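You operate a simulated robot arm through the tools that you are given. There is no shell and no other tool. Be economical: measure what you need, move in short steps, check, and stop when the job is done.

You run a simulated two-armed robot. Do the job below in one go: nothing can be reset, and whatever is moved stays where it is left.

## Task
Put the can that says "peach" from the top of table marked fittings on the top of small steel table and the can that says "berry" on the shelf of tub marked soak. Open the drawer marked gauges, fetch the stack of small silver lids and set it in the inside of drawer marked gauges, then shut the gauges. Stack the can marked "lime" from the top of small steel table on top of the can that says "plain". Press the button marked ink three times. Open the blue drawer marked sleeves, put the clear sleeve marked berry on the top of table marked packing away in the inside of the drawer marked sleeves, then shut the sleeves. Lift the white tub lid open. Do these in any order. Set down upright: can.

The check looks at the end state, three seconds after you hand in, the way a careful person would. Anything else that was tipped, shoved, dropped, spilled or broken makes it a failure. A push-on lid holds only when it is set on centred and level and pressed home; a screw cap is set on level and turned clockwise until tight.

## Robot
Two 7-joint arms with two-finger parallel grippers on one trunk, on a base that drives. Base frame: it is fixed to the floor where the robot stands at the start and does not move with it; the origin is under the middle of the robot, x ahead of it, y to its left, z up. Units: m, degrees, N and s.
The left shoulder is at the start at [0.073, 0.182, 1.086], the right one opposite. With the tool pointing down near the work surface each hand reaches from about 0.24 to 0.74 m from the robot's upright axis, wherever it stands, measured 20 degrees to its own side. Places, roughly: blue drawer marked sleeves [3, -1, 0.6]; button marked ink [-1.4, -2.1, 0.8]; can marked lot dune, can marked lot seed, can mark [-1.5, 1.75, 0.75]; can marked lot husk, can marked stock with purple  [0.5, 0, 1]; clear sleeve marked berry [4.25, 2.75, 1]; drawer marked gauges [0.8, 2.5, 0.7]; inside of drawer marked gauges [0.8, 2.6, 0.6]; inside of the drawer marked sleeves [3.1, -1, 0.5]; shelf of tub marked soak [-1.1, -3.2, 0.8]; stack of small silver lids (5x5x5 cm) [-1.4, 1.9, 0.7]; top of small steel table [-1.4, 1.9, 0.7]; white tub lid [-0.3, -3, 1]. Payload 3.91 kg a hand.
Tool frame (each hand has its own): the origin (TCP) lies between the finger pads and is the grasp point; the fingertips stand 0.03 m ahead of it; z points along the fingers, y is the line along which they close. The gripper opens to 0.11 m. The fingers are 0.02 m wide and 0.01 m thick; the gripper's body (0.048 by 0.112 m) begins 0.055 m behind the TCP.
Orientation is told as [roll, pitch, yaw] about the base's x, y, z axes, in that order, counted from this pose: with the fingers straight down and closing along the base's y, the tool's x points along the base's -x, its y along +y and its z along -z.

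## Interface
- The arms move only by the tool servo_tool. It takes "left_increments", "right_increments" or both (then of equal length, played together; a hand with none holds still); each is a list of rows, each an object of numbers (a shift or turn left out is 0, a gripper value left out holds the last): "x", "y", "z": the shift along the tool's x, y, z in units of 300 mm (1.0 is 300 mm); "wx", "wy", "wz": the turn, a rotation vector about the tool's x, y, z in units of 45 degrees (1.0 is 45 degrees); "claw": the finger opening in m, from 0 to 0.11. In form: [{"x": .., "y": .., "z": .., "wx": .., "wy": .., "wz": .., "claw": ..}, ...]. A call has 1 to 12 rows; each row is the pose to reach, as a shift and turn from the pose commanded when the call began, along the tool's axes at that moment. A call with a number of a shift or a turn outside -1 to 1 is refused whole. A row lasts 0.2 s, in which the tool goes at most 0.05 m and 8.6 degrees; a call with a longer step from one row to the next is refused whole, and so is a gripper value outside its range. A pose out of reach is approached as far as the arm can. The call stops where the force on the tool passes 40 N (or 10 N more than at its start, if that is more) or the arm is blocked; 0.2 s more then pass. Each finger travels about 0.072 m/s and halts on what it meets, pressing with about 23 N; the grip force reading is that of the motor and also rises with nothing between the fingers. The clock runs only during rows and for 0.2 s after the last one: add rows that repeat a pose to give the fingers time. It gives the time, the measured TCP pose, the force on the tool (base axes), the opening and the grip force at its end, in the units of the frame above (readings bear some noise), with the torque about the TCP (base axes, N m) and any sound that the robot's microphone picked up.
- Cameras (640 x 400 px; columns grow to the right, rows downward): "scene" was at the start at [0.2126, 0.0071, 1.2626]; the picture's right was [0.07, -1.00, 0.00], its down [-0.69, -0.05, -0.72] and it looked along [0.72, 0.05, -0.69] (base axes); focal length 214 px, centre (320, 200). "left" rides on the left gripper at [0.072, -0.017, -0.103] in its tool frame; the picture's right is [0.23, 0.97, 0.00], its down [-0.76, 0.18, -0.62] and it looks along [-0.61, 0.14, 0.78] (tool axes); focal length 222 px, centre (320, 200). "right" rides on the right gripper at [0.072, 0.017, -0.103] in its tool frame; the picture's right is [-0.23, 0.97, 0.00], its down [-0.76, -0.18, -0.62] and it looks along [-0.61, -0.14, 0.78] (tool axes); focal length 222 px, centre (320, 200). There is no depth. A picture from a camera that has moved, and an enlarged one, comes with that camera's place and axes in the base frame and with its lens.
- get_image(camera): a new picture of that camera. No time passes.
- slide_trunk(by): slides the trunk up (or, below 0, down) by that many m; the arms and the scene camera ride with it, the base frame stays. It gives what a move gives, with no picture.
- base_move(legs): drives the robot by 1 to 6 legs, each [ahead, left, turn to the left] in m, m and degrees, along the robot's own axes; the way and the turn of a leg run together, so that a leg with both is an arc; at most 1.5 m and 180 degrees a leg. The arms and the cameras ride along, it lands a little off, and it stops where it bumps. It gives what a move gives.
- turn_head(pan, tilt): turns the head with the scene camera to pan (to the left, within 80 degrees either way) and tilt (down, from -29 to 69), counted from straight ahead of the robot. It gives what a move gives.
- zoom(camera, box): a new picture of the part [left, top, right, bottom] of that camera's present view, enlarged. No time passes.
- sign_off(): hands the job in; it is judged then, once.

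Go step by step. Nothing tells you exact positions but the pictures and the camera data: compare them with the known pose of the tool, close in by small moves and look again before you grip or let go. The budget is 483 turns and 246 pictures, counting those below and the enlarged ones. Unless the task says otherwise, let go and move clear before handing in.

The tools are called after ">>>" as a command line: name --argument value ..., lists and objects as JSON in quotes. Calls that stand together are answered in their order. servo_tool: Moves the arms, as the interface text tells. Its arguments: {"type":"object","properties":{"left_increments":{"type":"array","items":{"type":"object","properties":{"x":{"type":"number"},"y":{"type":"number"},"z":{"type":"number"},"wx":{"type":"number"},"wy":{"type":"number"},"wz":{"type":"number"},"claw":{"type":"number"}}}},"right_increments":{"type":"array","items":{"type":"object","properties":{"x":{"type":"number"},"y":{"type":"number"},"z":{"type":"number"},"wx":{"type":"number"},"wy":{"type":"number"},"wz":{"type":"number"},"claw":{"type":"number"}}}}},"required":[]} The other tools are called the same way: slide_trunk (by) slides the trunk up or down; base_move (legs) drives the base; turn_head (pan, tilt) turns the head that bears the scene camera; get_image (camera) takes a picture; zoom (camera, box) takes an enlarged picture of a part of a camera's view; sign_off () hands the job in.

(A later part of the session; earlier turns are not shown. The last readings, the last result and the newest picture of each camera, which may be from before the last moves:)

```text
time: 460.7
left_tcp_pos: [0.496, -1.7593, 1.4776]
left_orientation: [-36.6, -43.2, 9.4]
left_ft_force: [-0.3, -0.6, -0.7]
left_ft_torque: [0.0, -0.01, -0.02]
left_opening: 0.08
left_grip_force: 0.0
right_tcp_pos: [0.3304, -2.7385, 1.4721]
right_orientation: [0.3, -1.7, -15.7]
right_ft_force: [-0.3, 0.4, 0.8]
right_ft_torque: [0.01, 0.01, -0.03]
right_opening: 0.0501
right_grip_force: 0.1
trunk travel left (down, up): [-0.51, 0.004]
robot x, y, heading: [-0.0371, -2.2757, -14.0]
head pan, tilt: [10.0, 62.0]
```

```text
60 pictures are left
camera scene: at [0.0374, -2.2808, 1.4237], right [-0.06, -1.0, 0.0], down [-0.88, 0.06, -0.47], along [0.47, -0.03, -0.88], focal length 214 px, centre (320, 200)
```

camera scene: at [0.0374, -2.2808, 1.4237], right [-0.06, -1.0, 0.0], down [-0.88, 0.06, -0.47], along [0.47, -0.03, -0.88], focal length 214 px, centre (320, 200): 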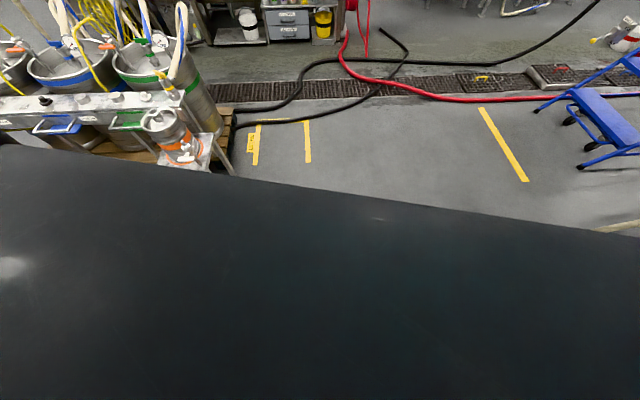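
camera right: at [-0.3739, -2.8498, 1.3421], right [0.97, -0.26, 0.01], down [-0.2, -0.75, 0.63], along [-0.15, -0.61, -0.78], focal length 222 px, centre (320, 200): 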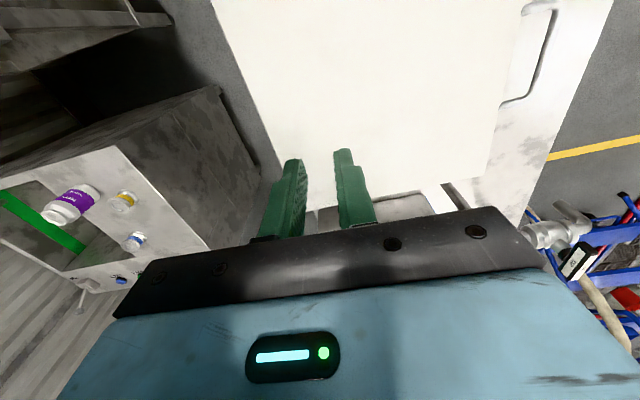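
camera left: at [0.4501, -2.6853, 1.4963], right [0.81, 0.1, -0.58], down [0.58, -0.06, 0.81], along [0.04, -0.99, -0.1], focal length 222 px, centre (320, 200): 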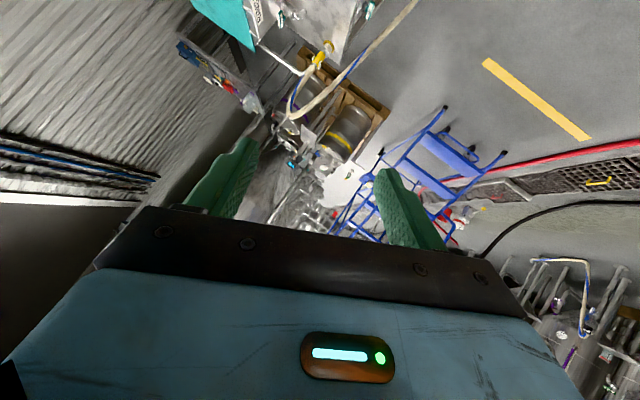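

I've been stopped near the trolley's handle. I back off the way I came and look at the gap properly.

>>> base_move --legs '[[-0.3, 0.25, 0]]'

>>> turn_head --pan -20 --tilt 45

>>> get_image --camera "scene"

```text
time: 463.5
left_tcp_pos: [0.2673, -1.4558, 1.4772]
left_orientation: [-36.4, -43.2, 8.9]
left_ft_force: [1.2, 0.9, -1.0]
left_ft_torque: [0.03, 0.01, -0.02]
left_opening: 0.0797
left_grip_force: 0.0
right_tcp_pos: [0.0928, -2.4317, 1.4699]
right_orientation: [0.5, -1.6, -16.0]
right_ft_force: [1.2, -0.6, -0.4]
right_ft_torque: [-0.01, -0.01, 0.0]
right_opening: 0.0501
right_grip_force: 0.1
trunk travel left (down, up): [-0.51, 0.004]
robot x, y, heading: [-0.2734, -1.9632, -14.2]
head pan, tilt: [10.0, 62.0]
```

```text
time: 464.4
left_tcp_pos: [0.2665, -1.4535, 1.4779]
left_orientation: [-36.5, -43.3, 8.9]
left_ft_force: [-0.2, 0.6, -0.1]
left_ft_torque: [0.01, 0.01, 0.01]
left_opening: 0.0798
left_grip_force: 0.1
right_tcp_pos: [0.0928, -2.4317, 1.4715]
right_orientation: [0.4, -1.5, -16.1]
right_ft_force: [-0.3, 0.3, 0.9]
right_ft_torque: [-0.02, 0.02, 0.0]
right_opening: 0.0499
right_grip_force: 0.0
trunk travel left (down, up): [-0.51, 0.004]
robot x, y, heading: [-0.2721, -1.9659, -14.2]
head pan, tilt: [-20.0, 45.0]
```

```text
59 pictures are left
camera scene: at [-0.1928, -2.0119, 1.4453], right [-0.56, -0.83, 0.0], down [-0.59, 0.4, -0.71], along [0.59, -0.4, -0.71], focal length 214 px, centre (320, 200)
```

scene: 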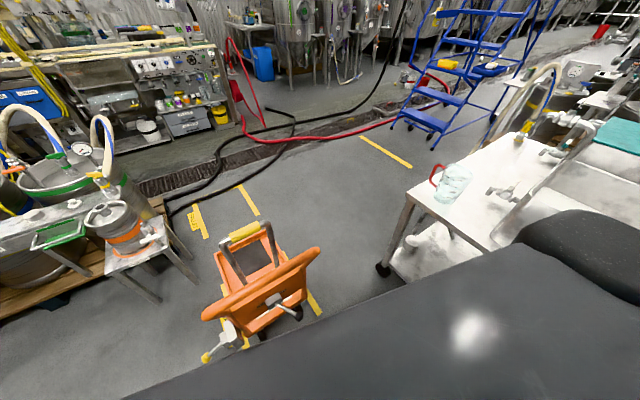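

The trolley gap is too narrow (~0.45 m). The other way in is from the north where the hoses hang; I'll go back around and test that carefully.

>>> base_move --legs '[[-0.411, 1.305, 0], [-0.477, 1.272, 0], [0, 0, 14.2], [0, 0.6, 0]]'

>>> base_move --legs '[[1.45, 0, 0], [1.35, 0, 0], [0, 0, -90]]'

>>> turn_head --pan 0 --tilt 35

>>> get_image --camera "scene"

```text
time: 492.9
left_tcp_pos: [-0.1167, 1.9465, 1.4773]
left_orientation: [-36.6, -43.2, 24.0]
left_ft_force: [-0.1, 0.3, 1.0]
left_ft_torque: [-0.02, 0.0, 0.02]
left_opening: 0.0801
left_grip_force: 0.1
right_tcp_pos: [-0.0301, 0.9574, 1.4706]
right_orientation: [0.5, -1.7, -1.1]
right_ft_force: [0.1, 0.2, -0.2]
right_ft_torque: [0.02, 0.0, -0.02]
right_opening: 0.05
right_grip_force: 0.0
trunk travel left (down, up): [-0.51, 0.004]
robot x, y, heading: [-0.504, 1.3135, 0.9]
head pan, tilt: [-20.0, 45.0]
```

```text
time: 510.5
left_tcp_pos: [2.9508, 0.9589, 1.4782]
left_orientation: [-36.6, -43.1, -67.0]
left_ft_force: [0.3, 0.5, 0.4]
left_ft_torque: [0.02, 0.02, -0.01]
left_opening: 0.0802
left_grip_force: 0.0
right_tcp_pos: [1.9615, 0.8893, 1.4719]
right_orientation: [0.5, -1.7, -92.1]
right_ft_force: [-0.4, 0.1, 0.3]
right_ft_torque: [0.01, 0.02, 0.04]
right_opening: 0.0502
right_grip_force: 0.1
trunk travel left (down, up): [-0.51, 0.004]
robot x, y, heading: [2.3268, 1.3577, -90.2]
head pan, tilt: [-20.0, 45.0]
```

```text
time: 511.3
left_tcp_pos: [2.9509, 0.9585, 1.4779]
left_orientation: [-36.5, -43.2, -66.9]
left_ft_force: [-0.1, 1.1, 0.6]
left_ft_torque: [0.03, 0.01, 0.03]
left_opening: 0.0798
left_grip_force: 0.1
right_tcp_pos: [1.9612, 0.8918, 1.4713]
right_orientation: [0.4, -1.5, -92.2]
right_ft_force: [0.7, 0.4, -0.5]
right_ft_torque: [-0.02, 0.01, 0.01]
right_opening: 0.0501
right_grip_force: 0.2
trunk travel left (down, up): [-0.51, 0.004]
robot x, y, heading: [2.3245, 1.3585, -90.2]
head pan, tilt: [0.0, 35.0]
```

```text
58 pictures are left
camera scene: at [2.3242, 1.258, 1.4601], right [-1.0, 0.0, 0.0], down [0.0, 0.57, -0.82], along [0.0, -0.82, -0.57], focal length 214 px, centre (320, 200)
```

scene: 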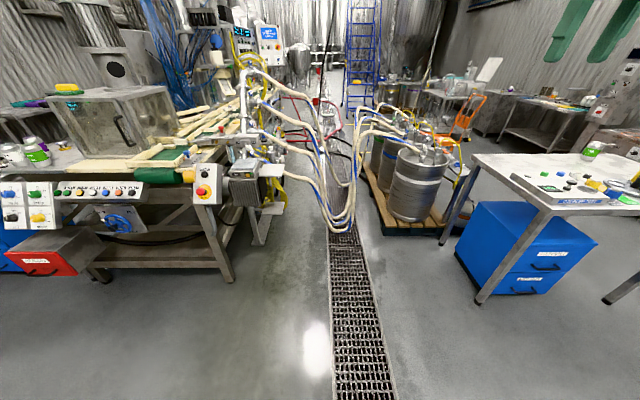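

I'll enter facing east and strafe south in small legs, stopping if anything blocks.

>>> base_move --legs '[[0, 0, 90], [-0.17, -0.9, 0]]'

>>> base_move --legs '[[0, -0.35, 0]]'

>>> turn_head --pan -50 --tilt 40

>>> get_image --camera "scene"

```text
time: 523.5
left_tcp_pos: [2.5583, 1.0882, 1.4778]
left_orientation: [-36.6, -43.2, 24.6]
left_ft_force: [0.7, -0.4, 0.4]
left_ft_torque: [-0.01, 0.01, 0.01]
left_opening: 0.0798
left_grip_force: 0.0
right_tcp_pos: [2.6559, 0.1007, 1.4714]
right_orientation: [0.4, -1.6, -0.5]
right_ft_force: [-0.6, -0.2, -0.3]
right_ft_torque: [0.03, 0.01, 0.0]
right_opening: 0.0499
right_grip_force: 0.1
trunk travel left (down, up): [-0.51, 0.004]
robot x, y, heading: [2.1765, 0.4491, 1.5]
head pan, tilt: [0.0, 35.0]
```

```text
time: 527.2
left_tcp_pos: [2.5684, 0.7317, 1.4779]
left_orientation: [-36.6, -43.1, 24.6]
left_ft_force: [0.4, 0.1, 0.2]
left_ft_torque: [-0.02, 0.04, 0.03]
left_opening: 0.0801
left_grip_force: 0.1
right_tcp_pos: [2.6641, -0.2565, 1.4716]
right_orientation: [0.4, -1.6, -0.5]
right_ft_force: [-0.3, 1.2, -0.8]
right_ft_torque: [0.03, -0.01, 0.0]
right_opening: 0.0501
right_grip_force: 0.0
trunk travel left (down, up): [-0.51, 0.004]
robot x, y, heading: [2.1854, 0.0932, 1.3]
head pan, tilt: [0.0, 35.0]
```

```text
time: 528.4
left_tcp_pos: [2.5684, 0.7324, 1.4766]
left_orientation: [-36.6, -43.1, 24.6]
left_ft_force: [-0.1, 0.1, -0.4]
left_ft_torque: [0.01, 0.01, 0.02]
left_opening: 0.0797
left_grip_force: 0.0
right_tcp_pos: [2.6647, -0.2565, 1.4712]
right_orientation: [0.5, -1.7, -0.4]
right_ft_force: [-0.5, 0.6, 0.4]
right_ft_torque: [-0.02, 0.0, -0.02]
right_opening: 0.0502
right_grip_force: 0.1
trunk travel left (down, up): [-0.51, 0.004]
robot x, y, heading: [2.1889, 0.0982, 1.3]
head pan, tilt: [-50.0, 40.0]
```

```text
57 pictures are left
camera scene: at [2.2559, 0.0336, 1.4526], right [-0.75, -0.66, 0.0], down [-0.43, 0.48, -0.77], along [0.51, -0.57, -0.64], focal length 214 px, centre (320, 200)
```

scene: 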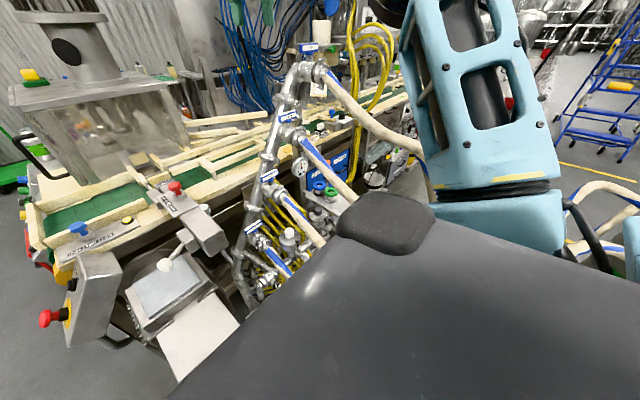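

>>> base_move --legs '[[0, -0.3, 0]]'

```text
time: 531.6
left_tcp_pos: [2.5784, 0.4272, 1.477]
left_orientation: [-36.6, -43.2, 24.4]
left_ft_force: [-0.5, -0.3, -0.1]
left_ft_torque: [-0.01, -0.02, 0.02]
left_opening: 0.0799
left_grip_force: 0.0
right_tcp_pos: [2.6706, -0.5615, 1.4715]
right_orientation: [0.5, -1.6, -0.8]
right_ft_force: [0.5, 0.9, 0.4]
right_ft_torque: [0.0, -0.01, 0.05]
right_opening: 0.05
right_grip_force: 0.0
trunk travel left (down, up): [-0.51, 0.004]
robot x, y, heading: [2.1927, -0.207, 1.1]
head pan, tilt: [-50.0, 40.0]
```

No blocking; the hoses aren't obstructing. Continue to in front of the drawer.

>>> base_move --legs '[[0, -0.35, 0], [-0.02, -0.35, -1.2]]'

>>> turn_head --pan 0 --tilt 45

>>> get_image --camera "scene"

```text
time: 538.5
left_tcp_pos: [2.584, -0.2789, 1.4775]
left_orientation: [-36.6, -43.2, 23.1]
left_ft_force: [0.8, 0.6, -0.1]
left_ft_torque: [0.02, 0.0, 0.02]
left_opening: 0.0798
left_grip_force: 0.2
right_tcp_pos: [2.6529, -1.2703, 1.4711]
right_orientation: [0.4, -1.7, -2.2]
right_ft_force: [-0.4, 0.1, -0.3]
right_ft_torque: [0.02, 0.0, -0.01]
right_opening: 0.05
right_grip_force: 0.0
trunk travel left (down, up): [-0.51, 0.004]
robot x, y, heading: [2.184, -0.9017, -0.1]
head pan, tilt: [-50.0, 40.0]
```

```text
time: 539.6
left_tcp_pos: [2.5845, -0.2797, 1.4772]
left_orientation: [-36.6, -43.2, 23.0]
left_ft_force: [0.6, -0.5, 0.4]
left_ft_torque: [0.03, -0.01, -0.01]
left_opening: 0.0801
left_grip_force: 0.1
right_tcp_pos: [2.652, -1.2688, 1.4712]
right_orientation: [0.4, -1.5, -2.2]
right_ft_force: [0.8, -0.1, 0.2]
right_ft_torque: [-0.02, -0.02, 0.01]
right_opening: 0.0502
right_grip_force: 0.1
trunk travel left (down, up): [-0.51, 0.004]
robot x, y, heading: [2.1843, -0.9074, -0.1]
head pan, tilt: [0.0, 45.0]
```

```text
56 pictures are left
camera scene: at [2.2792, -0.9046, 1.4453], right [0.0, -1.0, 0.0], down [-0.71, 0.0, -0.71], along [0.71, 0.0, -0.71], focal length 214 px, centre (320, 200)
```

scene: 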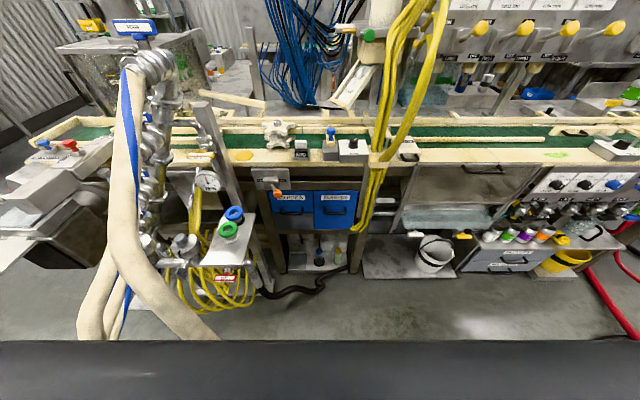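

The drawer handle is at ≈(2.93, −0.973, 0.709). I lower the trunk and orient the right hand: fingers forward, closing vertically (as for the gauges drawer).

>>> slide_trunk --by -0.3

>>> servo_tool --right_increments '[{"wz": 0.167}, {"wz": 0.333}, {"wz": 0.5}, {"wz": 0.667}, {"wz": 0.833}, {"wz": 1.0}]'

>>> servo_tool --right_increments '[{"wz": 0.167}, {"wz": 0.333}, {"wz": 0.5}, {"wz": 0.667}, {"wz": 0.833}, {"wz": 0.95}]'

>>> servo_tool --right_increments '[{"wx": -0.167}, {"wx": -0.333}, {"wx": -0.5}, {"wx": -0.667}, {"wx": -0.833}, {"wx": -1.0}]'

>>> servo_tool --right_increments '[{"wx": -0.167}, {"wx": -0.333}, {"wx": -0.5}, {"wx": -0.667}, {"wx": -0.833}, {"wx": -1.0}]'

>>> get_image --camera "scene"

```text
time: 542.6
left_tcp_pos: [2.6726, -0.2795, 1.086]
left_orientation: [-30.0, -29.5, 19.2]
left_ft_force: [0.2, 0.8, -0.6]
left_ft_torque: [0.0, -0.01, 0.0]
left_opening: 0.08
left_grip_force: 0.0
right_tcp_pos: [2.7606, -1.2701, 1.0035]
right_orientation: [-0.3, 18.8, -2.3]
right_ft_force: [0.2, 0.9, 0.0]
right_ft_torque: [0.01, 0.0, 0.0]
right_opening: 0.0501
right_grip_force: 0.0
trunk travel left (down, up): [-0.21, 0.304]
robot x, y, heading: [2.1866, -0.9089, -0.3]
head pan, tilt: [0.0, 45.0]
```

```text
time: 544.0
left_tcp_pos: [2.6734, -0.2795, 1.0833]
left_orientation: [-30.1, -29.4, 19.0]
left_ft_force: [0.1, 0.1, 0.1]
left_ft_torque: [0.01, -0.01, -0.03]
left_opening: 0.0801
left_grip_force: 0.1
right_tcp_pos: [2.7616, -1.2708, 1.0028]
right_orientation: [-13.7, 13.0, -48.8]
right_ft_force: [-0.6, 0.0, -0.1]
right_ft_torque: [0.0, 0.0, 0.0]
right_opening: 0.05
right_grip_force: 0.1
trunk travel left (down, up): [-0.21, 0.304]
robot x, y, heading: [2.1864, -0.9055, -0.0]
head pan, tilt: [0.0, 45.0]
```

```text
time: 545.4
left_tcp_pos: [2.6741, -0.2801, 1.0846]
left_orientation: [-29.9, -29.5, 19.2]
left_ft_force: [0.0, 0.4, -1.0]
left_ft_torque: [0.01, 0.01, 0.01]
left_opening: 0.08
left_grip_force: 0.0
right_tcp_pos: [2.7598, -1.271, 1.0039]
right_orientation: [-18.8, 0.4, -90.1]
right_ft_force: [-0.5, -0.5, 0.3]
right_ft_torque: [-0.04, 0.0, -0.04]
right_opening: 0.0505
right_grip_force: 0.1
trunk travel left (down, up): [-0.21, 0.304]
robot x, y, heading: [2.1821, -0.9035, -0.1]
head pan, tilt: [0.0, 45.0]
```

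```text
time: 546.8
left_tcp_pos: [2.6724, -0.2809, 1.0859]
left_orientation: [-29.9, -29.5, 19.2]
left_ft_force: [0.3, 0.5, 0.6]
left_ft_torque: [0.0, -0.02, 0.01]
left_opening: 0.0799
left_grip_force: 0.0
right_tcp_pos: [2.7606, -1.2699, 1.003]
right_orientation: [26.4, 0.6, -89.8]
right_ft_force: [0.6, -0.3, 0.2]
right_ft_torque: [0.0, -0.01, 0.0]
right_opening: 0.0501
right_grip_force: 0.0
trunk travel left (down, up): [-0.21, 0.304]
robot x, y, heading: [2.1837, -0.9067, -0.1]
head pan, tilt: [0.0, 45.0]
```

```text
time: 548.2
left_tcp_pos: [2.6742, -0.2802, 1.0844]
left_orientation: [-30.0, -29.4, 19.1]
left_ft_force: [0.0, -0.3, 0.1]
left_ft_torque: [0.01, -0.01, 0.02]
left_opening: 0.0798
left_grip_force: 0.1
right_tcp_pos: [2.7611, -1.2703, 1.0033]
right_orientation: [71.3, 0.4, -89.9]
right_ft_force: [-0.8, -0.3, 1.0]
right_ft_torque: [0.02, 0.01, -0.03]
right_opening: 0.0501
right_grip_force: 0.0
trunk travel left (down, up): [-0.21, 0.304]
robot x, y, heading: [2.1839, -0.9049, -0.0]
head pan, tilt: [0.0, 45.0]
```

```text
55 pictures are left
camera scene: at [2.4366, -0.9048, 1.1174], right [0.0, -1.0, 0.0], down [-0.71, 0.0, -0.71], along [0.71, 0.0, -0.71], focal length 214 px, centre (320, 200)
```

scene: 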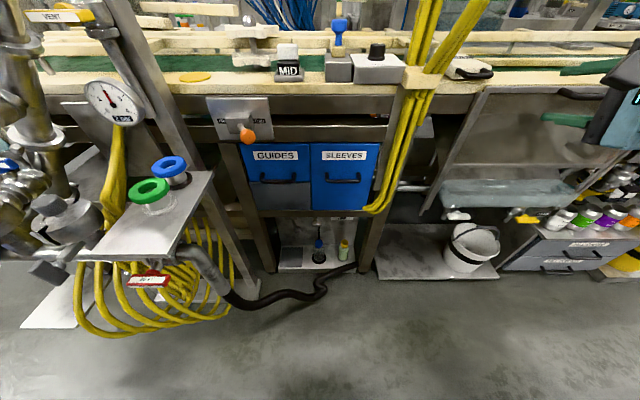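

Handle confirmed at (2.93, −0.976, 0.705). Level the tool, shift left, then lower in front of it.

>>> servo_tool --right_increments '[{"wx": -0.14, "x": 0.1}, {"wx": -0.28, "x": 0.25}, {"wx": -0.415, "x": 0.4}, {"wx": -0.415, "x": 0.55}, {"wx": -0.415, "x": 0.7}, {"wx": -0.415, "x": 0.85}, {"wx": -0.415, "x": 0.98}]'

>>> servo_tool --right_increments '[{"y": -0.14, "z": -0.03}, {"y": -0.28, "z": -0.06}, {"y": -0.42, "z": -0.06}, {"y": -0.56, "z": -0.06}, {"y": -0.7, "z": -0.06}, {"y": -0.84, "z": -0.06}, {"y": -0.98, "z": -0.06, "claw": 0.06}]'

>>> get_image --camera "right"

>>> get_image --camera "scene"

```text
time: 549.8
left_tcp_pos: [2.6748, -0.2781, 1.0834]
left_orientation: [-30.1, -29.4, 19.1]
left_ft_force: [0.1, -1.0, 1.1]
left_ft_torque: [0.0, -0.02, 0.01]
left_opening: 0.0795
left_grip_force: 0.1
right_tcp_pos: [2.7602, -0.9751, 1.0068]
right_orientation: [89.9, 0.3, -90.0]
right_ft_force: [-0.1, 0.5, 0.4]
right_ft_torque: [-0.02, 0.01, 0.0]
right_opening: 0.0499
right_grip_force: 0.0
right hand out of reach, approached as far as the arm can: row 3, 4
trunk travel left (down, up): [-0.21, 0.304]
robot x, y, heading: [2.1846, -0.9057, 0.1]
head pan, tilt: [0.0, 45.0]
```

```text
time: 551.4
left_tcp_pos: [2.6748, -0.2789, 1.0832]
left_orientation: [-30.0, -29.4, 19.1]
left_ft_force: [-0.4, 0.0, 0.1]
left_ft_torque: [0.03, 0.0, -0.02]
left_opening: 0.0799
left_grip_force: 0.1
right_tcp_pos: [2.7318, -0.9464, 0.7319]
right_orientation: [89.6, 0.5, -90.5]
right_ft_force: [-1.1, -0.8, 0.4]
right_ft_torque: [0.01, -0.01, 0.01]
right_opening: 0.0601
right_grip_force: 0.1
right hand out of reach, approached as far as the arm can: row 6, 7
trunk travel left (down, up): [-0.21, 0.304]
robot x, y, heading: [2.1836, -0.9053, -0.3]
head pan, tilt: [0.0, 45.0]
```

```text
54 pictures are left
camera right: at [2.629, -0.8725, 0.7496], right [0.01, -0.23, 0.97], down [-0.63, -0.76, -0.18], along [0.78, -0.61, -0.15], focal length 222 px, centre (320, 200)
```

right: 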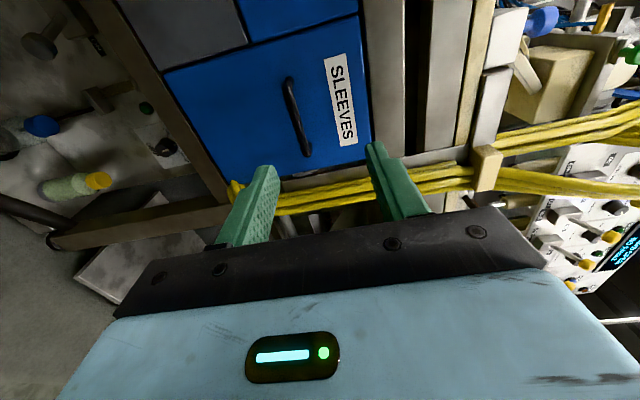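

```text
53 pictures are left
camera scene: at [2.4369, -0.9045, 1.1173], right [0.0, -1.0, 0.0], down [-0.71, 0.0, -0.71], along [0.71, 0.0, -0.71], focal length 214 px, centre (320, 200)
```

scene: 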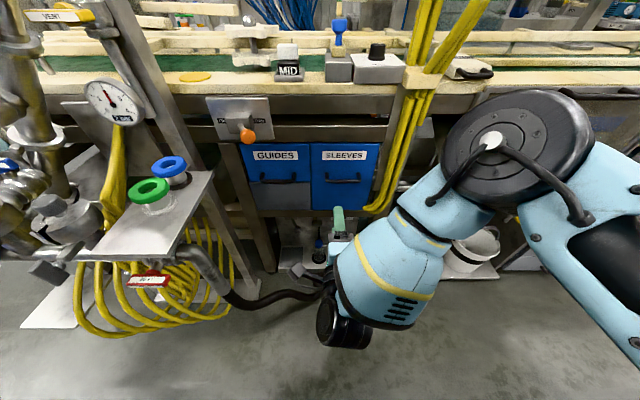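

>>> slide_trunk --by -0.05

>>> servo_tool --right_increments '[{"x": -0.03}, {"x": -0.05}, {"x": -0.05}]'

>>> zoom --camera "right" --box '[180, 40, 440, 240]'

```text
time: 552.4
left_tcp_pos: [2.6881, -0.2785, 1.0185]
left_orientation: [-29.3, -27.7, 18.8]
left_ft_force: [-0.1, 0.0, 0.3]
left_ft_torque: [-0.02, 0.01, 0.03]
left_opening: 0.0795
left_grip_force: 0.0
right_tcp_pos: [2.7316, -0.946, 0.6839]
right_orientation: [89.9, 0.4, -89.9]
right_ft_force: [0.2, 1.0, 0.7]
right_ft_torque: [0.0, 0.02, -0.05]
right_opening: 0.0601
right_grip_force: 0.0
trunk travel left (down, up): [-0.16, 0.354]
robot x, y, heading: [2.1834, -0.9026, -0.0]
head pan, tilt: [0.0, 45.0]
```

```text
time: 553.2
left_tcp_pos: [2.6877, -0.2793, 1.018]
left_orientation: [-29.1, -27.7, 18.7]
left_ft_force: [-0.6, 0.3, -0.1]
left_ft_torque: [0.01, 0.05, -0.01]
left_opening: 0.0802
left_grip_force: 0.0
right_tcp_pos: [2.7303, -0.9562, 0.687]
right_orientation: [89.7, 0.5, -90.2]
right_ft_force: [-0.2, -0.3, 0.1]
right_ft_torque: [0.02, -0.03, -0.01]
right_opening: 0.0599
right_grip_force: 0.1
right hand out of reach, approached as far as the arm can: row 2, 3
trunk travel left (down, up): [-0.16, 0.354]
robot x, y, heading: [2.1852, -0.9068, -0.1]
head pan, tilt: [0.0, 45.0]
```

```text
2.00 times, centred on (310, 140) of right
camera zoom: at [2.6266, -0.8837, 0.705], right [0.0, -0.23, 0.97], down [-0.63, -0.76, -0.18], along [0.78, -0.61, -0.15], focal length 444 px, centre (340, 320)
```

zoom: 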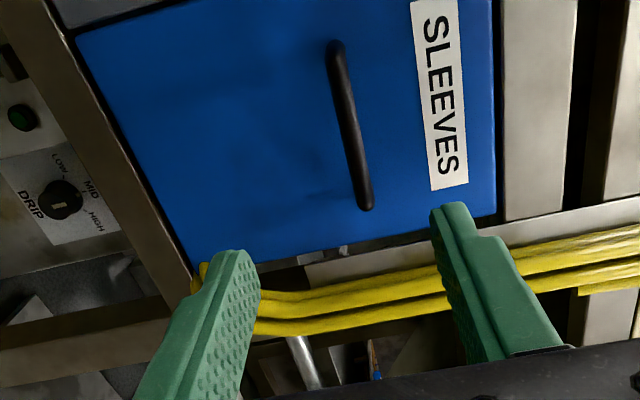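

Bar aligned (z≈0.69). Advance to straddle it.

>>> servo_tool --right_increments '[{"z": 0.14}, {"z": 0.28}, {"z": 0.42}, {"z": 0.52}, {"z": 0.58}, {"z": 0.62}, {"z": 0.62}]'

>>> zoom --camera "right" --box '[180, 40, 440, 240]'

```text
time: 554.8
left_tcp_pos: [2.6885, -0.2798, 1.0178]
left_orientation: [-29.1, -27.7, 18.9]
left_ft_force: [-0.8, 0.0, -0.3]
left_ft_torque: [0.03, -0.03, -0.03]
left_opening: 0.08
left_grip_force: 0.1
right_tcp_pos: [2.9101, -0.9261, 0.7098]
right_orientation: [89.0, 0.5, -91.3]
right_ft_force: [-0.7, 1.0, 0.2]
right_ft_torque: [-0.02, -0.01, -0.01]
right_opening: 0.0598
right_grip_force: 0.0
right hand out of reach, approached as far as the arm can: row 1, 2, 3, 4, 5, 6, 7
trunk travel left (down, up): [-0.16, 0.354]
robot x, y, heading: [2.1817, -0.9073, 0.1]
head pan, tilt: [0.0, 45.0]
```

```text
2.00 times, centred on (310, 140) of right
camera zoom: at [2.8073, -0.851, 0.7294], right [0.01, -0.23, 0.97], down [-0.64, -0.75, -0.17], along [0.77, -0.62, -0.16], focal length 444 px, centre (340, 320)
```

zoom: 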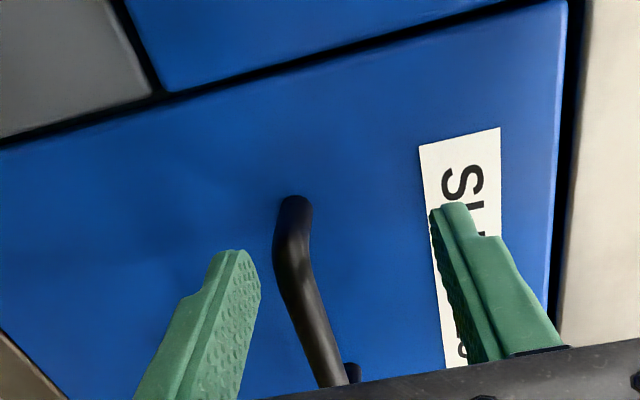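

>>> base_move --legs '[[0.015, -0.02, 0]]'

>>> servo_tool --right_increments '[{"y": -0.02, "claw": 0.0}, {"y": -0.03, "claw": 0.0}, {"y": -0.03}, {"y": -0.03}, {"y": -0.03}]'

>>> zoom --camera "right" --box '[180, 40, 440, 240]'

```text
time: 555.6
left_tcp_pos: [2.7037, -0.2993, 1.017]
left_orientation: [-29.2, -27.6, 18.8]
left_ft_force: [-0.2, -0.2, 0.6]
left_ft_torque: [0.0, 0.02, 0.02]
left_opening: 0.0797
left_grip_force: 0.1
right_tcp_pos: [2.9246, -0.9456, 0.7099]
right_orientation: [88.9, 0.4, -91.2]
right_ft_force: [-0.4, -0.3, 0.8]
right_ft_torque: [-0.01, -0.02, 0.0]
right_opening: 0.0601
right_grip_force: 0.1
trunk travel left (down, up): [-0.16, 0.354]
robot x, y, heading: [2.1974, -0.9243, -0.4]
head pan, tilt: [0.0, 45.0]
```

```text
time: 556.4
left_tcp_pos: [2.7032, -0.2989, 1.0174]
left_orientation: [-29.3, -27.6, 18.8]
left_ft_force: [-0.7, 0.2, -0.1]
left_ft_torque: [0.01, -0.02, 0.02]
left_opening: 0.0802
left_grip_force: 0.1
right_tcp_pos: [2.9204, -0.9447, 0.6912]
right_orientation: [87.0, 0.1, -91.5]
right_ft_force: [0.3, 0.1, -11.1]
right_ft_torque: [-0.11, 0.39, -0.4]
right_opening: 0.0138
right_grip_force: 45.4
trunk travel left (down, up): [-0.16, 0.354]
robot x, y, heading: [2.1996, -0.9243, -0.2]
head pan, tilt: [0.0, 45.0]
stopped in row 4 (right hand): the force on the tool passed its limit at 41 N (the readings are from after the stop); the commanded pose is now the measured one
```

```text
2.00 times, centred on (310, 140) of right
camera zoom: at [2.8186, -0.8697, 0.7129], right [0.04, -0.23, 0.97], down [-0.65, -0.75, -0.15], along [0.76, -0.63, -0.18], focal length 444 px, centre (340, 320)
```

zoom: 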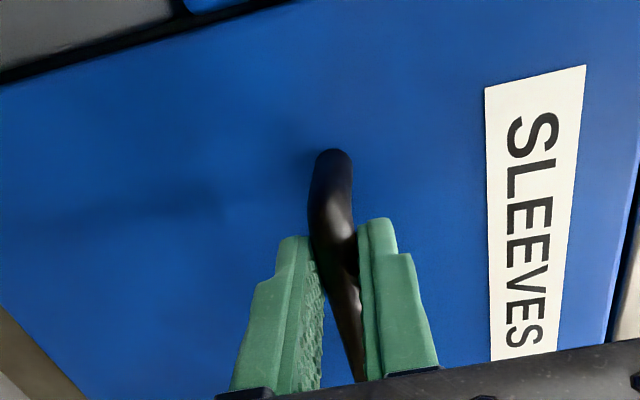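

Handle gripped. Pull the drawer open with the arm.

>>> servo_tool --right_increments '[{"z": -0.04}, {"z": -0.1}, {"z": -0.17}, {"z": -0.24}, {"z": -0.31}, {"z": -0.38}, {"z": -0.45}, {"z": -0.52}, {"z": -0.59}, {"z": -0.66}]'

>>> get_image --camera "scene"

```text
time: 557.8
left_tcp_pos: [2.7047, -0.3004, 1.0189]
left_orientation: [-29.2, -27.7, 18.8]
left_ft_force: [-0.3, -0.9, -0.8]
left_ft_torque: [0.01, -0.02, 0.02]
left_opening: 0.0802
left_grip_force: 0.0
right_tcp_pos: [2.8108, -0.945, 0.6918]
right_orientation: [86.3, -0.2, -91.5]
right_ft_force: [-1.9, -2.6, -10.5]
right_ft_torque: [0.24, 0.34, 0.24]
right_opening: 0.0139
right_grip_force: 45.4
trunk travel left (down, up): [-0.16, 0.354]
robot x, y, heading: [2.2007, -0.9283, -0.2]
head pan, tilt: [0.0, 45.0]
stopped in row 6 (right hand): the force on the tool passed its limit at 42 N (the readings are from after the stop); the commanded pose is now the measured one
```

```text
49 pictures are left
camera scene: at [2.471, -0.9247, 1.06], right [0.0, -1.0, 0.0], down [-0.71, 0.0, -0.71], along [0.71, 0.0, -0.71], focal length 214 px, centre (320, 200)
```

scene: 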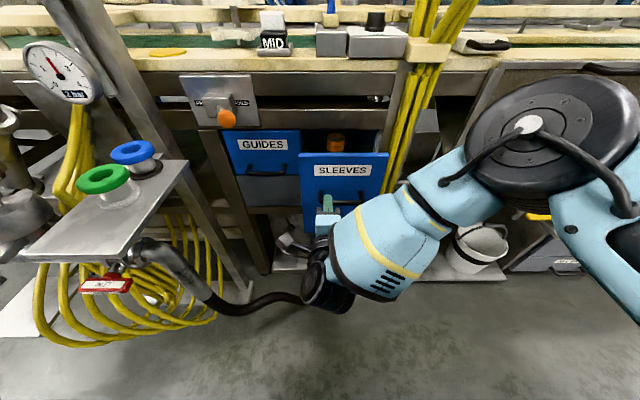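

>>> servo_tool --right_increments '[{"z": -0.05, "y": -0.02}, {"z": -0.12, "y": -0.025}, {"z": -0.19, "y": -0.03}, {"z": -0.26, "y": -0.035}, {"z": -0.33, "y": -0.04}, {"z": -0.4, "y": -0.045}]'

>>> get_image --camera "scene"

```text
time: 559.0
left_tcp_pos: [2.7054, -0.3014, 1.0176]
left_orientation: [-29.2, -27.7, 18.7]
left_ft_force: [-0.5, 0.1, 0.5]
left_ft_torque: [0.06, 0.02, 0.01]
left_opening: 0.08
left_grip_force: 0.2
right_tcp_pos: [2.7181, -0.944, 0.6906]
right_orientation: [87.4, 0.0, -92.1]
right_ft_force: [-1.1, -6.6, 8.6]
right_ft_torque: [-0.02, -0.31, 0.43]
right_opening: 0.0138
right_grip_force: 45.0
trunk travel left (down, up): [-0.16, 0.354]
robot x, y, heading: [2.2007, -0.9283, 0.1]
head pan, tilt: [0.0, 45.0]
stopped in row 5 (right hand): the force on the tool passed its limit at 43 N (the readings are from after the stop); the commanded pose is now the measured one
```

```text
48 pictures are left
camera scene: at [2.4712, -0.9255, 1.0593], right [0.0, -1.0, 0.0], down [-0.71, 0.0, -0.71], along [0.71, 0.0, -0.71], focal length 214 px, centre (320, 200)
```

scene: 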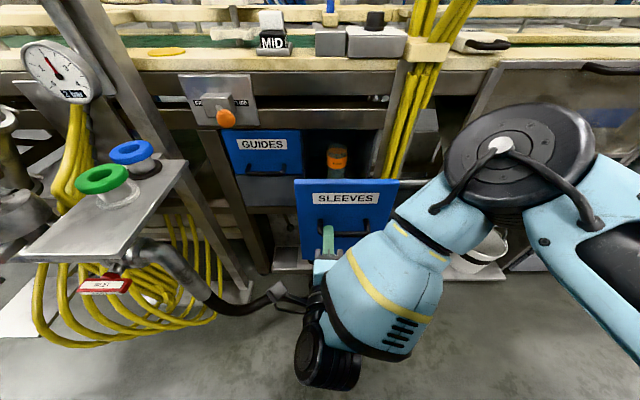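

>>> servo_tool --right_increments '[{"z": -0.06, "y": 0.01}, {"z": -0.13, "y": 0.01}, {"z": -0.2, "y": 0.01}, {"z": -0.27, "y": 0.01}]'

>>> turn_head --pan 0 --tilt 60

>>> get_image --camera "scene"

```text
time: 559.5
left_tcp_pos: [2.7028, -0.2991, 1.0162]
left_orientation: [-29.2, -27.7, 18.7]
left_ft_force: [0.5, -1.0, 0.8]
left_ft_torque: [0.05, 0.03, 0.03]
left_opening: 0.0799
left_grip_force: 0.1
right_tcp_pos: [2.7056, -0.9486, 0.6905]
right_orientation: [86.8, 0.9, -92.9]
right_ft_force: [-0.5, 16.7, 10.0]
right_ft_torque: [-1.03, -0.3, -0.77]
right_opening: 0.0141
right_grip_force: 44.8
trunk travel left (down, up): [-0.16, 0.354]
robot x, y, heading: [2.1967, -0.9285, 0.1]
head pan, tilt: [0.0, 45.0]
stopped in row 2 (right hand): the force on the tool passed its limit at 68 N (the readings are from after the stop); the commanded pose is now the measured one
```

```text
time: 560.2
left_tcp_pos: [2.7047, -0.2992, 1.0161]
left_orientation: [-29.3, -27.7, 18.7]
left_ft_force: [-0.2, 0.0, -0.2]
left_ft_torque: [-0.02, -0.02, 0.0]
left_opening: 0.0801
left_grip_force: 0.1
right_tcp_pos: [2.7072, -0.9486, 0.691]
right_orientation: [86.8, 0.8, -93.0]
right_ft_force: [1.0, 17.9, 10.4]
right_ft_torque: [-0.82, -0.18, 0.98]
right_opening: 0.0137
right_grip_force: 44.8
trunk travel left (down, up): [-0.16, 0.354]
robot x, y, heading: [2.2004, -0.9275, -0.2]
head pan, tilt: [0.0, 60.0]
```

```text
47 pictures are left
camera scene: at [2.4563, -0.9231, 1.0402], right [0.0, -1.0, 0.0], down [-0.87, 0.0, -0.5], along [0.5, 0.0, -0.87], focal length 214 px, centre (320, 200)
```

scene: 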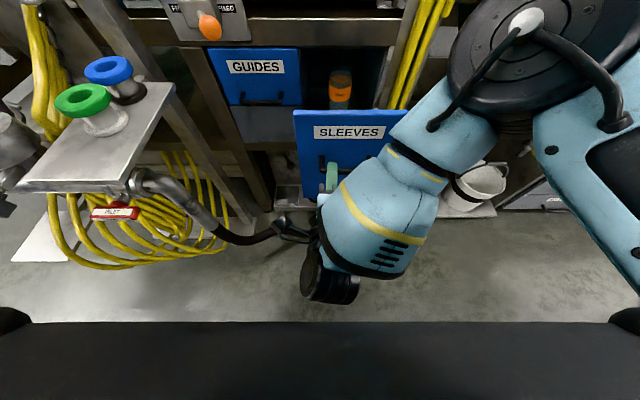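

The drawer is open to its limit (≈21 cm); an orange sleeve stands at the back with free room in front. I release and reverse the arm's approach path.

>>> servo_tool --right_increments '[{"claw": 0.05}, {"claw": 0.06}, {"z": -0.05}, {"z": -0.12}, {"z": -0.18}, {"z": -0.15, "y": 0.12}, {"z": -0.1, "y": 0.26}, {"z": -0.05, "y": 0.4}, {"z": 0.0, "y": 0.54}, {"z": 0.05, "y": 0.68}, {"z": 0.08, "y": 0.82}, {"z": 0.1, "y": 0.96}]'

>>> servo_tool --right_increments '[{"x": -0.14}, {"x": -0.28}, {"x": -0.42}, {"x": -0.56}, {"x": -0.7}, {"x": -0.84}, {"x": -0.96}]'

>>> servo_tool --right_increments '[{"wx": 0.167}, {"wx": 0.333}, {"wx": 0.5}, {"wx": 0.667}, {"wx": 0.833}, {"wx": 1.0}]'

>>> servo_tool --right_increments '[{"wx": 0.167}, {"wx": 0.333}, {"wx": 0.5}, {"wx": 0.667}, {"wx": 0.833}, {"wx": 0.93}]'

>>> servo_tool --right_increments '[{"wz": -0.167}, {"wz": -0.333}, {"wz": -0.5}, {"wz": -0.667}, {"wz": -0.833}, {"wz": -1.0}]'

>>> servo_tool --right_increments '[{"wz": -0.167}, {"wz": -0.333}, {"wz": -0.5}, {"wz": -0.667}, {"wz": -0.833}, {"wz": -0.95}]'

```text
time: 561.3
left_tcp_pos: [2.705, -0.3013, 1.0174]
left_orientation: [-29.1, -27.7, 18.6]
left_ft_force: [-0.6, 0.5, -0.1]
left_ft_torque: [-0.01, 0.01, -0.01]
left_opening: 0.0798
left_grip_force: 0.0
right_tcp_pos: [2.7074, -1.0041, 0.7021]
right_orientation: [85.9, 3.8, -103.3]
right_ft_force: [-1.0, -0.1, -0.1]
right_ft_torque: [-0.02, 0.02, 0.0]
right_opening: 0.0599
right_grip_force: 0.0
right hand out of reach, approached as far as the arm can: row 5
trunk travel left (down, up): [-0.16, 0.354]
robot x, y, heading: [2.1975, -0.9236, 0.0]
head pan, tilt: [0.0, 60.0]
stopped in row 5 (right hand): the arm was blocked; the commanded pose is now the measured one
```

```text
time: 562.9
left_tcp_pos: [2.7044, -0.3, 1.018]
left_orientation: [-29.1, -27.7, 18.6]
left_ft_force: [-0.3, 0.7, 0.5]
left_ft_torque: [0.0, 0.0, 0.03]
left_opening: 0.0802
left_grip_force: 0.0
right_tcp_pos: [2.7103, -1.1277, 0.7636]
right_orientation: [85.4, 3.6, -103.7]
right_ft_force: [-0.3, 0.2, -0.1]
right_ft_torque: [-0.01, 0.01, -0.01]
right_opening: 0.0601
right_grip_force: 0.0
right hand out of reach, approached as far as the arm can: row 1, 2, 3, 4, 5, 6, 7
trunk travel left (down, up): [-0.16, 0.354]
robot x, y, heading: [2.1971, -0.9268, -0.1]
head pan, tilt: [0.0, 60.0]
```

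```text
time: 564.3
left_tcp_pos: [2.7042, -0.3006, 1.0178]
left_orientation: [-29.1, -27.7, 18.5]
left_ft_force: [-0.5, 0.1, 0.9]
left_ft_torque: [-0.02, -0.02, -0.01]
left_opening: 0.0799
left_grip_force: 0.1
right_tcp_pos: [2.7112, -1.1263, 0.7659]
right_orientation: [40.7, 3.7, -103.2]
right_ft_force: [0.4, -0.5, 0.0]
right_ft_torque: [0.0, -0.01, 0.0]
right_opening: 0.0602
right_grip_force: 0.1
right hand out of reach, approached as far as the arm can: row 1, 2, 3
trunk travel left (down, up): [-0.16, 0.354]
robot x, y, heading: [2.1995, -0.9256, 0.1]
head pan, tilt: [0.0, 60.0]
```

```text
time: 565.7
left_tcp_pos: [2.7054, -0.3002, 1.0176]
left_orientation: [-29.1, -27.7, 18.6]
left_ft_force: [0.0, -0.5, 0.4]
left_ft_torque: [0.04, 0.01, 0.0]
left_opening: 0.0801
left_grip_force: 0.1
right_tcp_pos: [2.7105, -1.1277, 0.7668]
right_orientation: [-1.1, 3.7, -103.2]
right_ft_force: [-0.8, -0.2, -0.4]
right_ft_torque: [0.0, -0.01, -0.03]
right_opening: 0.0601
right_grip_force: 0.0
trunk travel left (down, up): [-0.16, 0.354]
robot x, y, heading: [2.2024, -0.9255, -0.1]
head pan, tilt: [0.0, 60.0]
```

```text
time: 567.1
left_tcp_pos: [2.7044, -0.2992, 1.0169]
left_orientation: [-29.1, -27.6, 18.6]
left_ft_force: [0.0, 0.3, -0.1]
left_ft_torque: [-0.01, -0.02, 0.01]
left_opening: 0.0799
left_grip_force: 0.1
right_tcp_pos: [2.7099, -1.1274, 0.7666]
right_orientation: [2.0, 3.4, -58.1]
right_ft_force: [0.3, 0.4, 0.6]
right_ft_torque: [-0.01, -0.02, 0.01]
right_opening: 0.0601
right_grip_force: 0.1
trunk travel left (down, up): [-0.16, 0.354]
robot x, y, heading: [2.2001, -0.9248, 0.0]
head pan, tilt: [0.0, 60.0]
```

```text
time: 568.5
left_tcp_pos: [2.704, -0.3011, 1.0176]
left_orientation: [-29.1, -27.7, 18.5]
left_ft_force: [0.5, -0.3, 0.7]
left_ft_torque: [-0.01, -0.01, 0.01]
left_opening: 0.0801
left_grip_force: 0.1
right_tcp_pos: [2.7116, -1.1267, 0.7656]
right_orientation: [3.7, 1.1, -15.3]
right_ft_force: [0.4, 0.1, -0.1]
right_ft_torque: [-0.01, 0.04, -0.01]
right_opening: 0.06
right_grip_force: 0.1
trunk travel left (down, up): [-0.16, 0.354]
robot x, y, heading: [2.1997, -0.9222, -0.2]
head pan, tilt: [0.0, 60.0]
```

The hand points down again. Level it, raise it, raise the trunk and check the drawer.

>>> servo_tool --right_increments '[{"z": -0.14, "x": 0.05, "wx": 0.03, "wz": -0.1}, {"z": -0.28, "x": 0.1, "wx": 0.06, "wz": -0.2}, {"z": -0.42, "x": 0.15, "wx": 0.08, "wz": -0.34}, {"z": -0.56, "x": 0.2, "wx": 0.08, "wz": -0.34}, {"z": -0.7, "x": 0.25, "wx": 0.08, "wz": -0.34}, {"z": -0.84, "x": 0.25, "wx": 0.08, "wz": -0.34}]'

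>>> slide_trunk --by 0.2

>>> get_image --camera "scene"

```text
time: 569.9
left_tcp_pos: [2.7035, -0.3004, 1.0175]
left_orientation: [-29.1, -27.7, 18.7]
left_ft_force: [0.0, 0.5, -0.1]
left_ft_torque: [-0.01, 0.0, -0.01]
left_opening: 0.0799
left_grip_force: 0.0
right_tcp_pos: [2.6379, -1.1225, 1.0204]
right_orientation: [0.2, 0.6, -0.1]
right_ft_force: [0.4, 0.3, -0.4]
right_ft_torque: [0.03, 0.0, 0.0]
right_opening: 0.0599
right_grip_force: 0.1
trunk travel left (down, up): [-0.16, 0.354]
robot x, y, heading: [2.2012, -0.9239, -0.4]
head pan, tilt: [0.0, 60.0]
```

```text
time: 572.0
left_tcp_pos: [2.7053, -0.3009, 1.2174]
left_orientation: [-29.1, -27.7, 18.6]
left_ft_force: [-0.3, -1.0, -0.1]
left_ft_torque: [-0.03, 0.01, 0.03]
left_opening: 0.08
left_grip_force: 0.1
right_tcp_pos: [2.6382, -1.1238, 1.2192]
right_orientation: [0.1, 0.6, -0.2]
right_ft_force: [-0.8, 0.9, -0.5]
right_ft_torque: [0.02, 0.02, 0.0]
right_opening: 0.0598
right_grip_force: 0.1
trunk travel left (down, up): [-0.36, 0.154]
robot x, y, heading: [2.2, -0.9227, 0.0]
head pan, tilt: [0.0, 60.0]
```

```text
46 pictures are left
camera scene: at [2.3935, -0.9245, 1.2521], right [0.0, -1.0, 0.0], down [-0.87, 0.0, -0.5], along [0.5, 0.0, -0.87], focal length 214 px, centre (320, 200)
```

scene: 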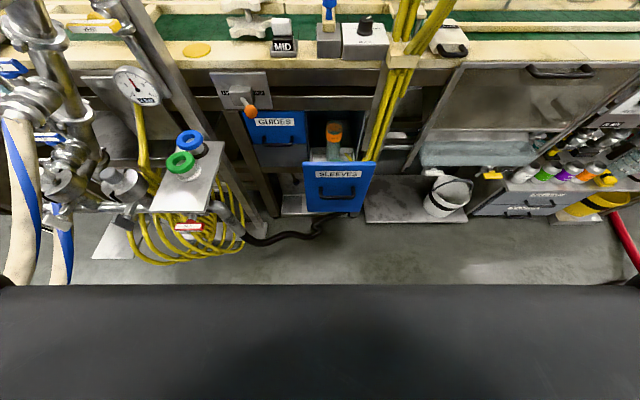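

Now fetch the sleeve: raise the trunk fully, exit north and drive to the packing table.

>>> slide_trunk --by 0.15

>>> base_move --legs '[[-0.1, 0, 0], [0, 1.2, 0], [0, 1.1, 0]]'

>>> base_move --legs '[[1.45, 0, 0], [0.3, 0, 90]]'

```text
time: 573.8
left_tcp_pos: [2.7049, -0.2998, 1.3663]
left_orientation: [-29.2, -27.5, 18.7]
left_ft_force: [0.4, 0.5, -0.4]
left_ft_torque: [-0.06, -0.04, 0.0]
left_opening: 0.0802
left_grip_force: 0.0
right_tcp_pos: [2.6398, -1.123, 1.3684]
right_orientation: [0.2, 0.6, -0.2]
right_ft_force: [0.5, 0.7, 0.0]
right_ft_torque: [-0.01, 0.02, 0.03]
right_opening: 0.0601
right_grip_force: 0.0
trunk travel left (down, up): [-0.51, 0.004]
robot x, y, heading: [2.1973, -0.9261, 0.0]
head pan, tilt: [0.0, 60.0]
```

```text
time: 594.8
left_tcp_pos: [2.5685, 2.0011, 1.3678]
left_orientation: [-29.1, -27.7, 20.1]
left_ft_force: [0.1, -0.4, 0.4]
left_ft_torque: [-0.01, -0.02, -0.01]
left_opening: 0.08
left_grip_force: 0.1
right_tcp_pos: [2.5263, 1.1761, 1.3689]
right_orientation: [0.3, 0.7, 1.3]
right_ft_force: [0.4, -0.6, 0.1]
right_ft_torque: [-0.01, 0.0, -0.01]
right_opening: 0.0601
right_grip_force: 0.1
trunk travel left (down, up): [-0.51, 0.004]
robot x, y, heading: [2.0809, 1.3699, 1.4]
head pan, tilt: [0.0, 60.0]
```

```text
time: 605.8
left_tcp_pos: [3.0742, 2.0732, 1.3685]
left_orientation: [-29.1, -27.8, 110.0]
left_ft_force: [0.8, -0.7, 0.7]
left_ft_torque: [0.02, -0.01, 0.01]
left_opening: 0.08
left_grip_force: 0.1
right_tcp_pos: [3.8994, 2.0267, 1.3689]
right_orientation: [0.3, 0.4, 91.3]
right_ft_force: [-0.5, 0.2, 0.3]
right_ft_torque: [-0.02, -0.03, -0.01]
right_opening: 0.06
right_grip_force: 0.0
trunk travel left (down, up): [-0.51, 0.004]
robot x, y, heading: [3.7107, 1.5815, 91.4]
head pan, tilt: [0.0, 60.0]
cut short: leg 2
```

>>> base_move --legs '[[0.2, -0.28, 0], [0.27, 0, -1.4]]'

>>> turn_head --pan -10 --tilt 40

>>> get_image --camera "scene"

>>> get_image --camera "right"

```text
time: 610.3
left_tcp_pos: [3.3704, 2.5655, 1.3688]
left_orientation: [-29.3, -27.8, 108.1]
left_ft_force: [0.0, -0.1, 0.0]
left_ft_torque: [0.02, -0.01, 0.03]
left_opening: 0.0799
left_grip_force: 0.1
right_tcp_pos: [4.1925, 2.4907, 1.3705]
right_orientation: [0.3, 0.6, 89.1]
right_ft_force: [-0.7, 0.1, 0.3]
right_ft_torque: [0.0, 0.04, 0.0]
right_opening: 0.0601
right_grip_force: 0.1
trunk travel left (down, up): [-0.51, 0.004]
robot x, y, heading: [3.9891, 2.0537, 89.2]
head pan, tilt: [0.0, 60.0]
```

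```text
time: 611.2
left_tcp_pos: [3.3695, 2.5647, 1.3674]
left_orientation: [-29.2, -27.7, 108.2]
left_ft_force: [-0.5, -0.2, 0.3]
left_ft_torque: [-0.02, -0.03, 0.01]
left_opening: 0.0799
left_grip_force: 0.1
right_tcp_pos: [4.1932, 2.4917, 1.3694]
right_orientation: [0.3, 0.4, 89.3]
right_ft_force: [0.3, 0.3, 0.4]
right_ft_torque: [0.01, 0.03, 0.03]
right_opening: 0.0599
right_grip_force: 0.0
trunk travel left (down, up): [-0.51, 0.004]
robot x, y, heading: [3.9888, 2.0523, 89.5]
head pan, tilt: [-10.0, 40.0]
```

```text
45 pictures are left
camera scene: at [4.0052, 2.1543, 1.4525], right [0.98, -0.18, 0.0], down [-0.12, -0.63, -0.77], along [0.14, 0.75, -0.64], focal length 214 px, centre (320, 200)
```

scene: 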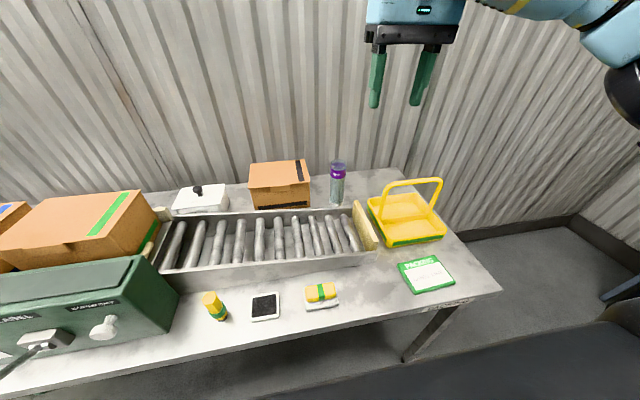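

```text
44 pictures are left
camera right: at [4.1747, 2.4208, 1.4733], right [-0.97, 0.24, 0.0], down [0.19, 0.77, 0.62], along [0.14, 0.6, -0.79], focal length 222 px, centre (320, 200)
```

right: 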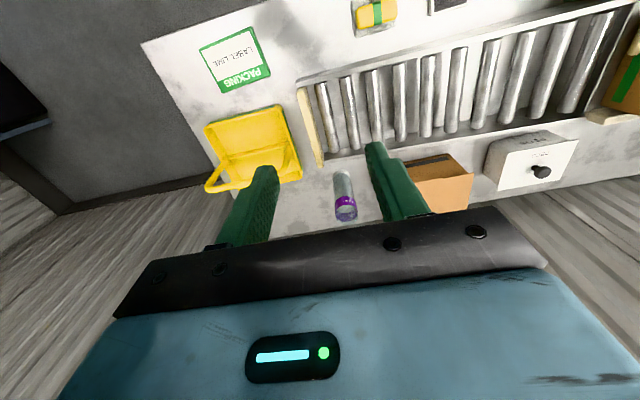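

Sleeve top at ≈(4.196, 2.816, 1.037). I move 7 cm closer and approach with the hand tilted ~25° forward for reach.

>>> base_move --legs '[[0.07, 0, 0]]'

>>> servo_tool --right_increments '[{"x": -0.05, "z": 0.08, "wy": -0.08, "claw": 0.085}, {"x": -0.11, "z": 0.18, "wy": -0.16}, {"x": -0.18, "z": 0.29, "wy": -0.24}, {"x": -0.26, "z": 0.4, "wy": -0.32}, {"x": -0.35, "z": 0.5, "wy": -0.4}, {"x": -0.45, "z": 0.6, "wy": -0.48}, {"x": -0.54, "z": 0.68, "wy": -0.55}, {"x": -0.54, "z": 0.68, "wy": -0.55}]'

>>> get_image --camera "right"

```text
time: 612.2
left_tcp_pos: [3.3694, 2.6303, 1.3696]
left_orientation: [-29.2, -27.8, 108.2]
left_ft_force: [-0.1, 0.1, -0.1]
left_ft_torque: [-0.04, 0.0, 0.0]
left_opening: 0.0803
left_grip_force: 0.1
right_tcp_pos: [4.1932, 2.5581, 1.372]
right_orientation: [0.2, 0.4, 89.5]
right_ft_force: [0.2, 1.3, 0.1]
right_ft_torque: [0.01, 0.0, 0.04]
right_opening: 0.0602
right_grip_force: 0.1
trunk travel left (down, up): [-0.51, 0.004]
robot x, y, heading: [3.9908, 2.1213, 89.2]
head pan, tilt: [-10.0, 40.0]
```

```text
time: 614.0
left_tcp_pos: [3.3702, 2.6329, 1.3681]
left_orientation: [-29.1, -27.7, 108.3]
left_ft_force: [-0.3, 0.0, -0.2]
left_ft_torque: [0.06, -0.01, 0.02]
left_opening: 0.0798
left_grip_force: 0.1
right_tcp_pos: [4.1956, 2.7216, 1.1663]
right_orientation: [0.3, -24.4, 89.2]
right_ft_force: [1.2, 0.4, 0.4]
right_ft_torque: [0.02, 0.02, 0.0]
right_opening: 0.0852
right_grip_force: 0.1
trunk travel left (down, up): [-0.51, 0.004]
robot x, y, heading: [3.9956, 2.126, 89.4]
head pan, tilt: [-10.0, 40.0]
```

```text
43 pictures are left
camera right: at [4.1773, 2.6121, 1.2301], right [-0.97, 0.22, 0.1], down [0.19, 0.43, 0.88], along [0.15, 0.87, -0.46], focal length 222 px, centre (320, 200)
```

right: 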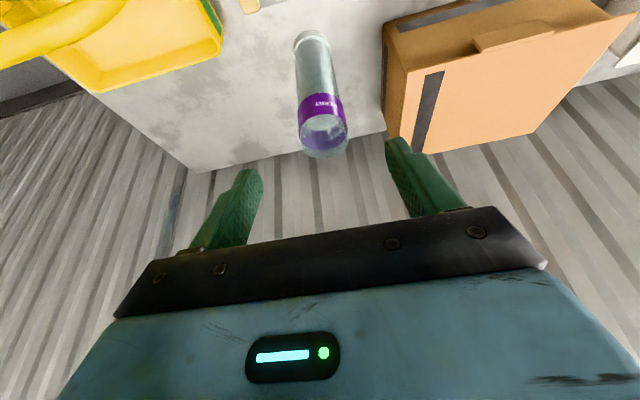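

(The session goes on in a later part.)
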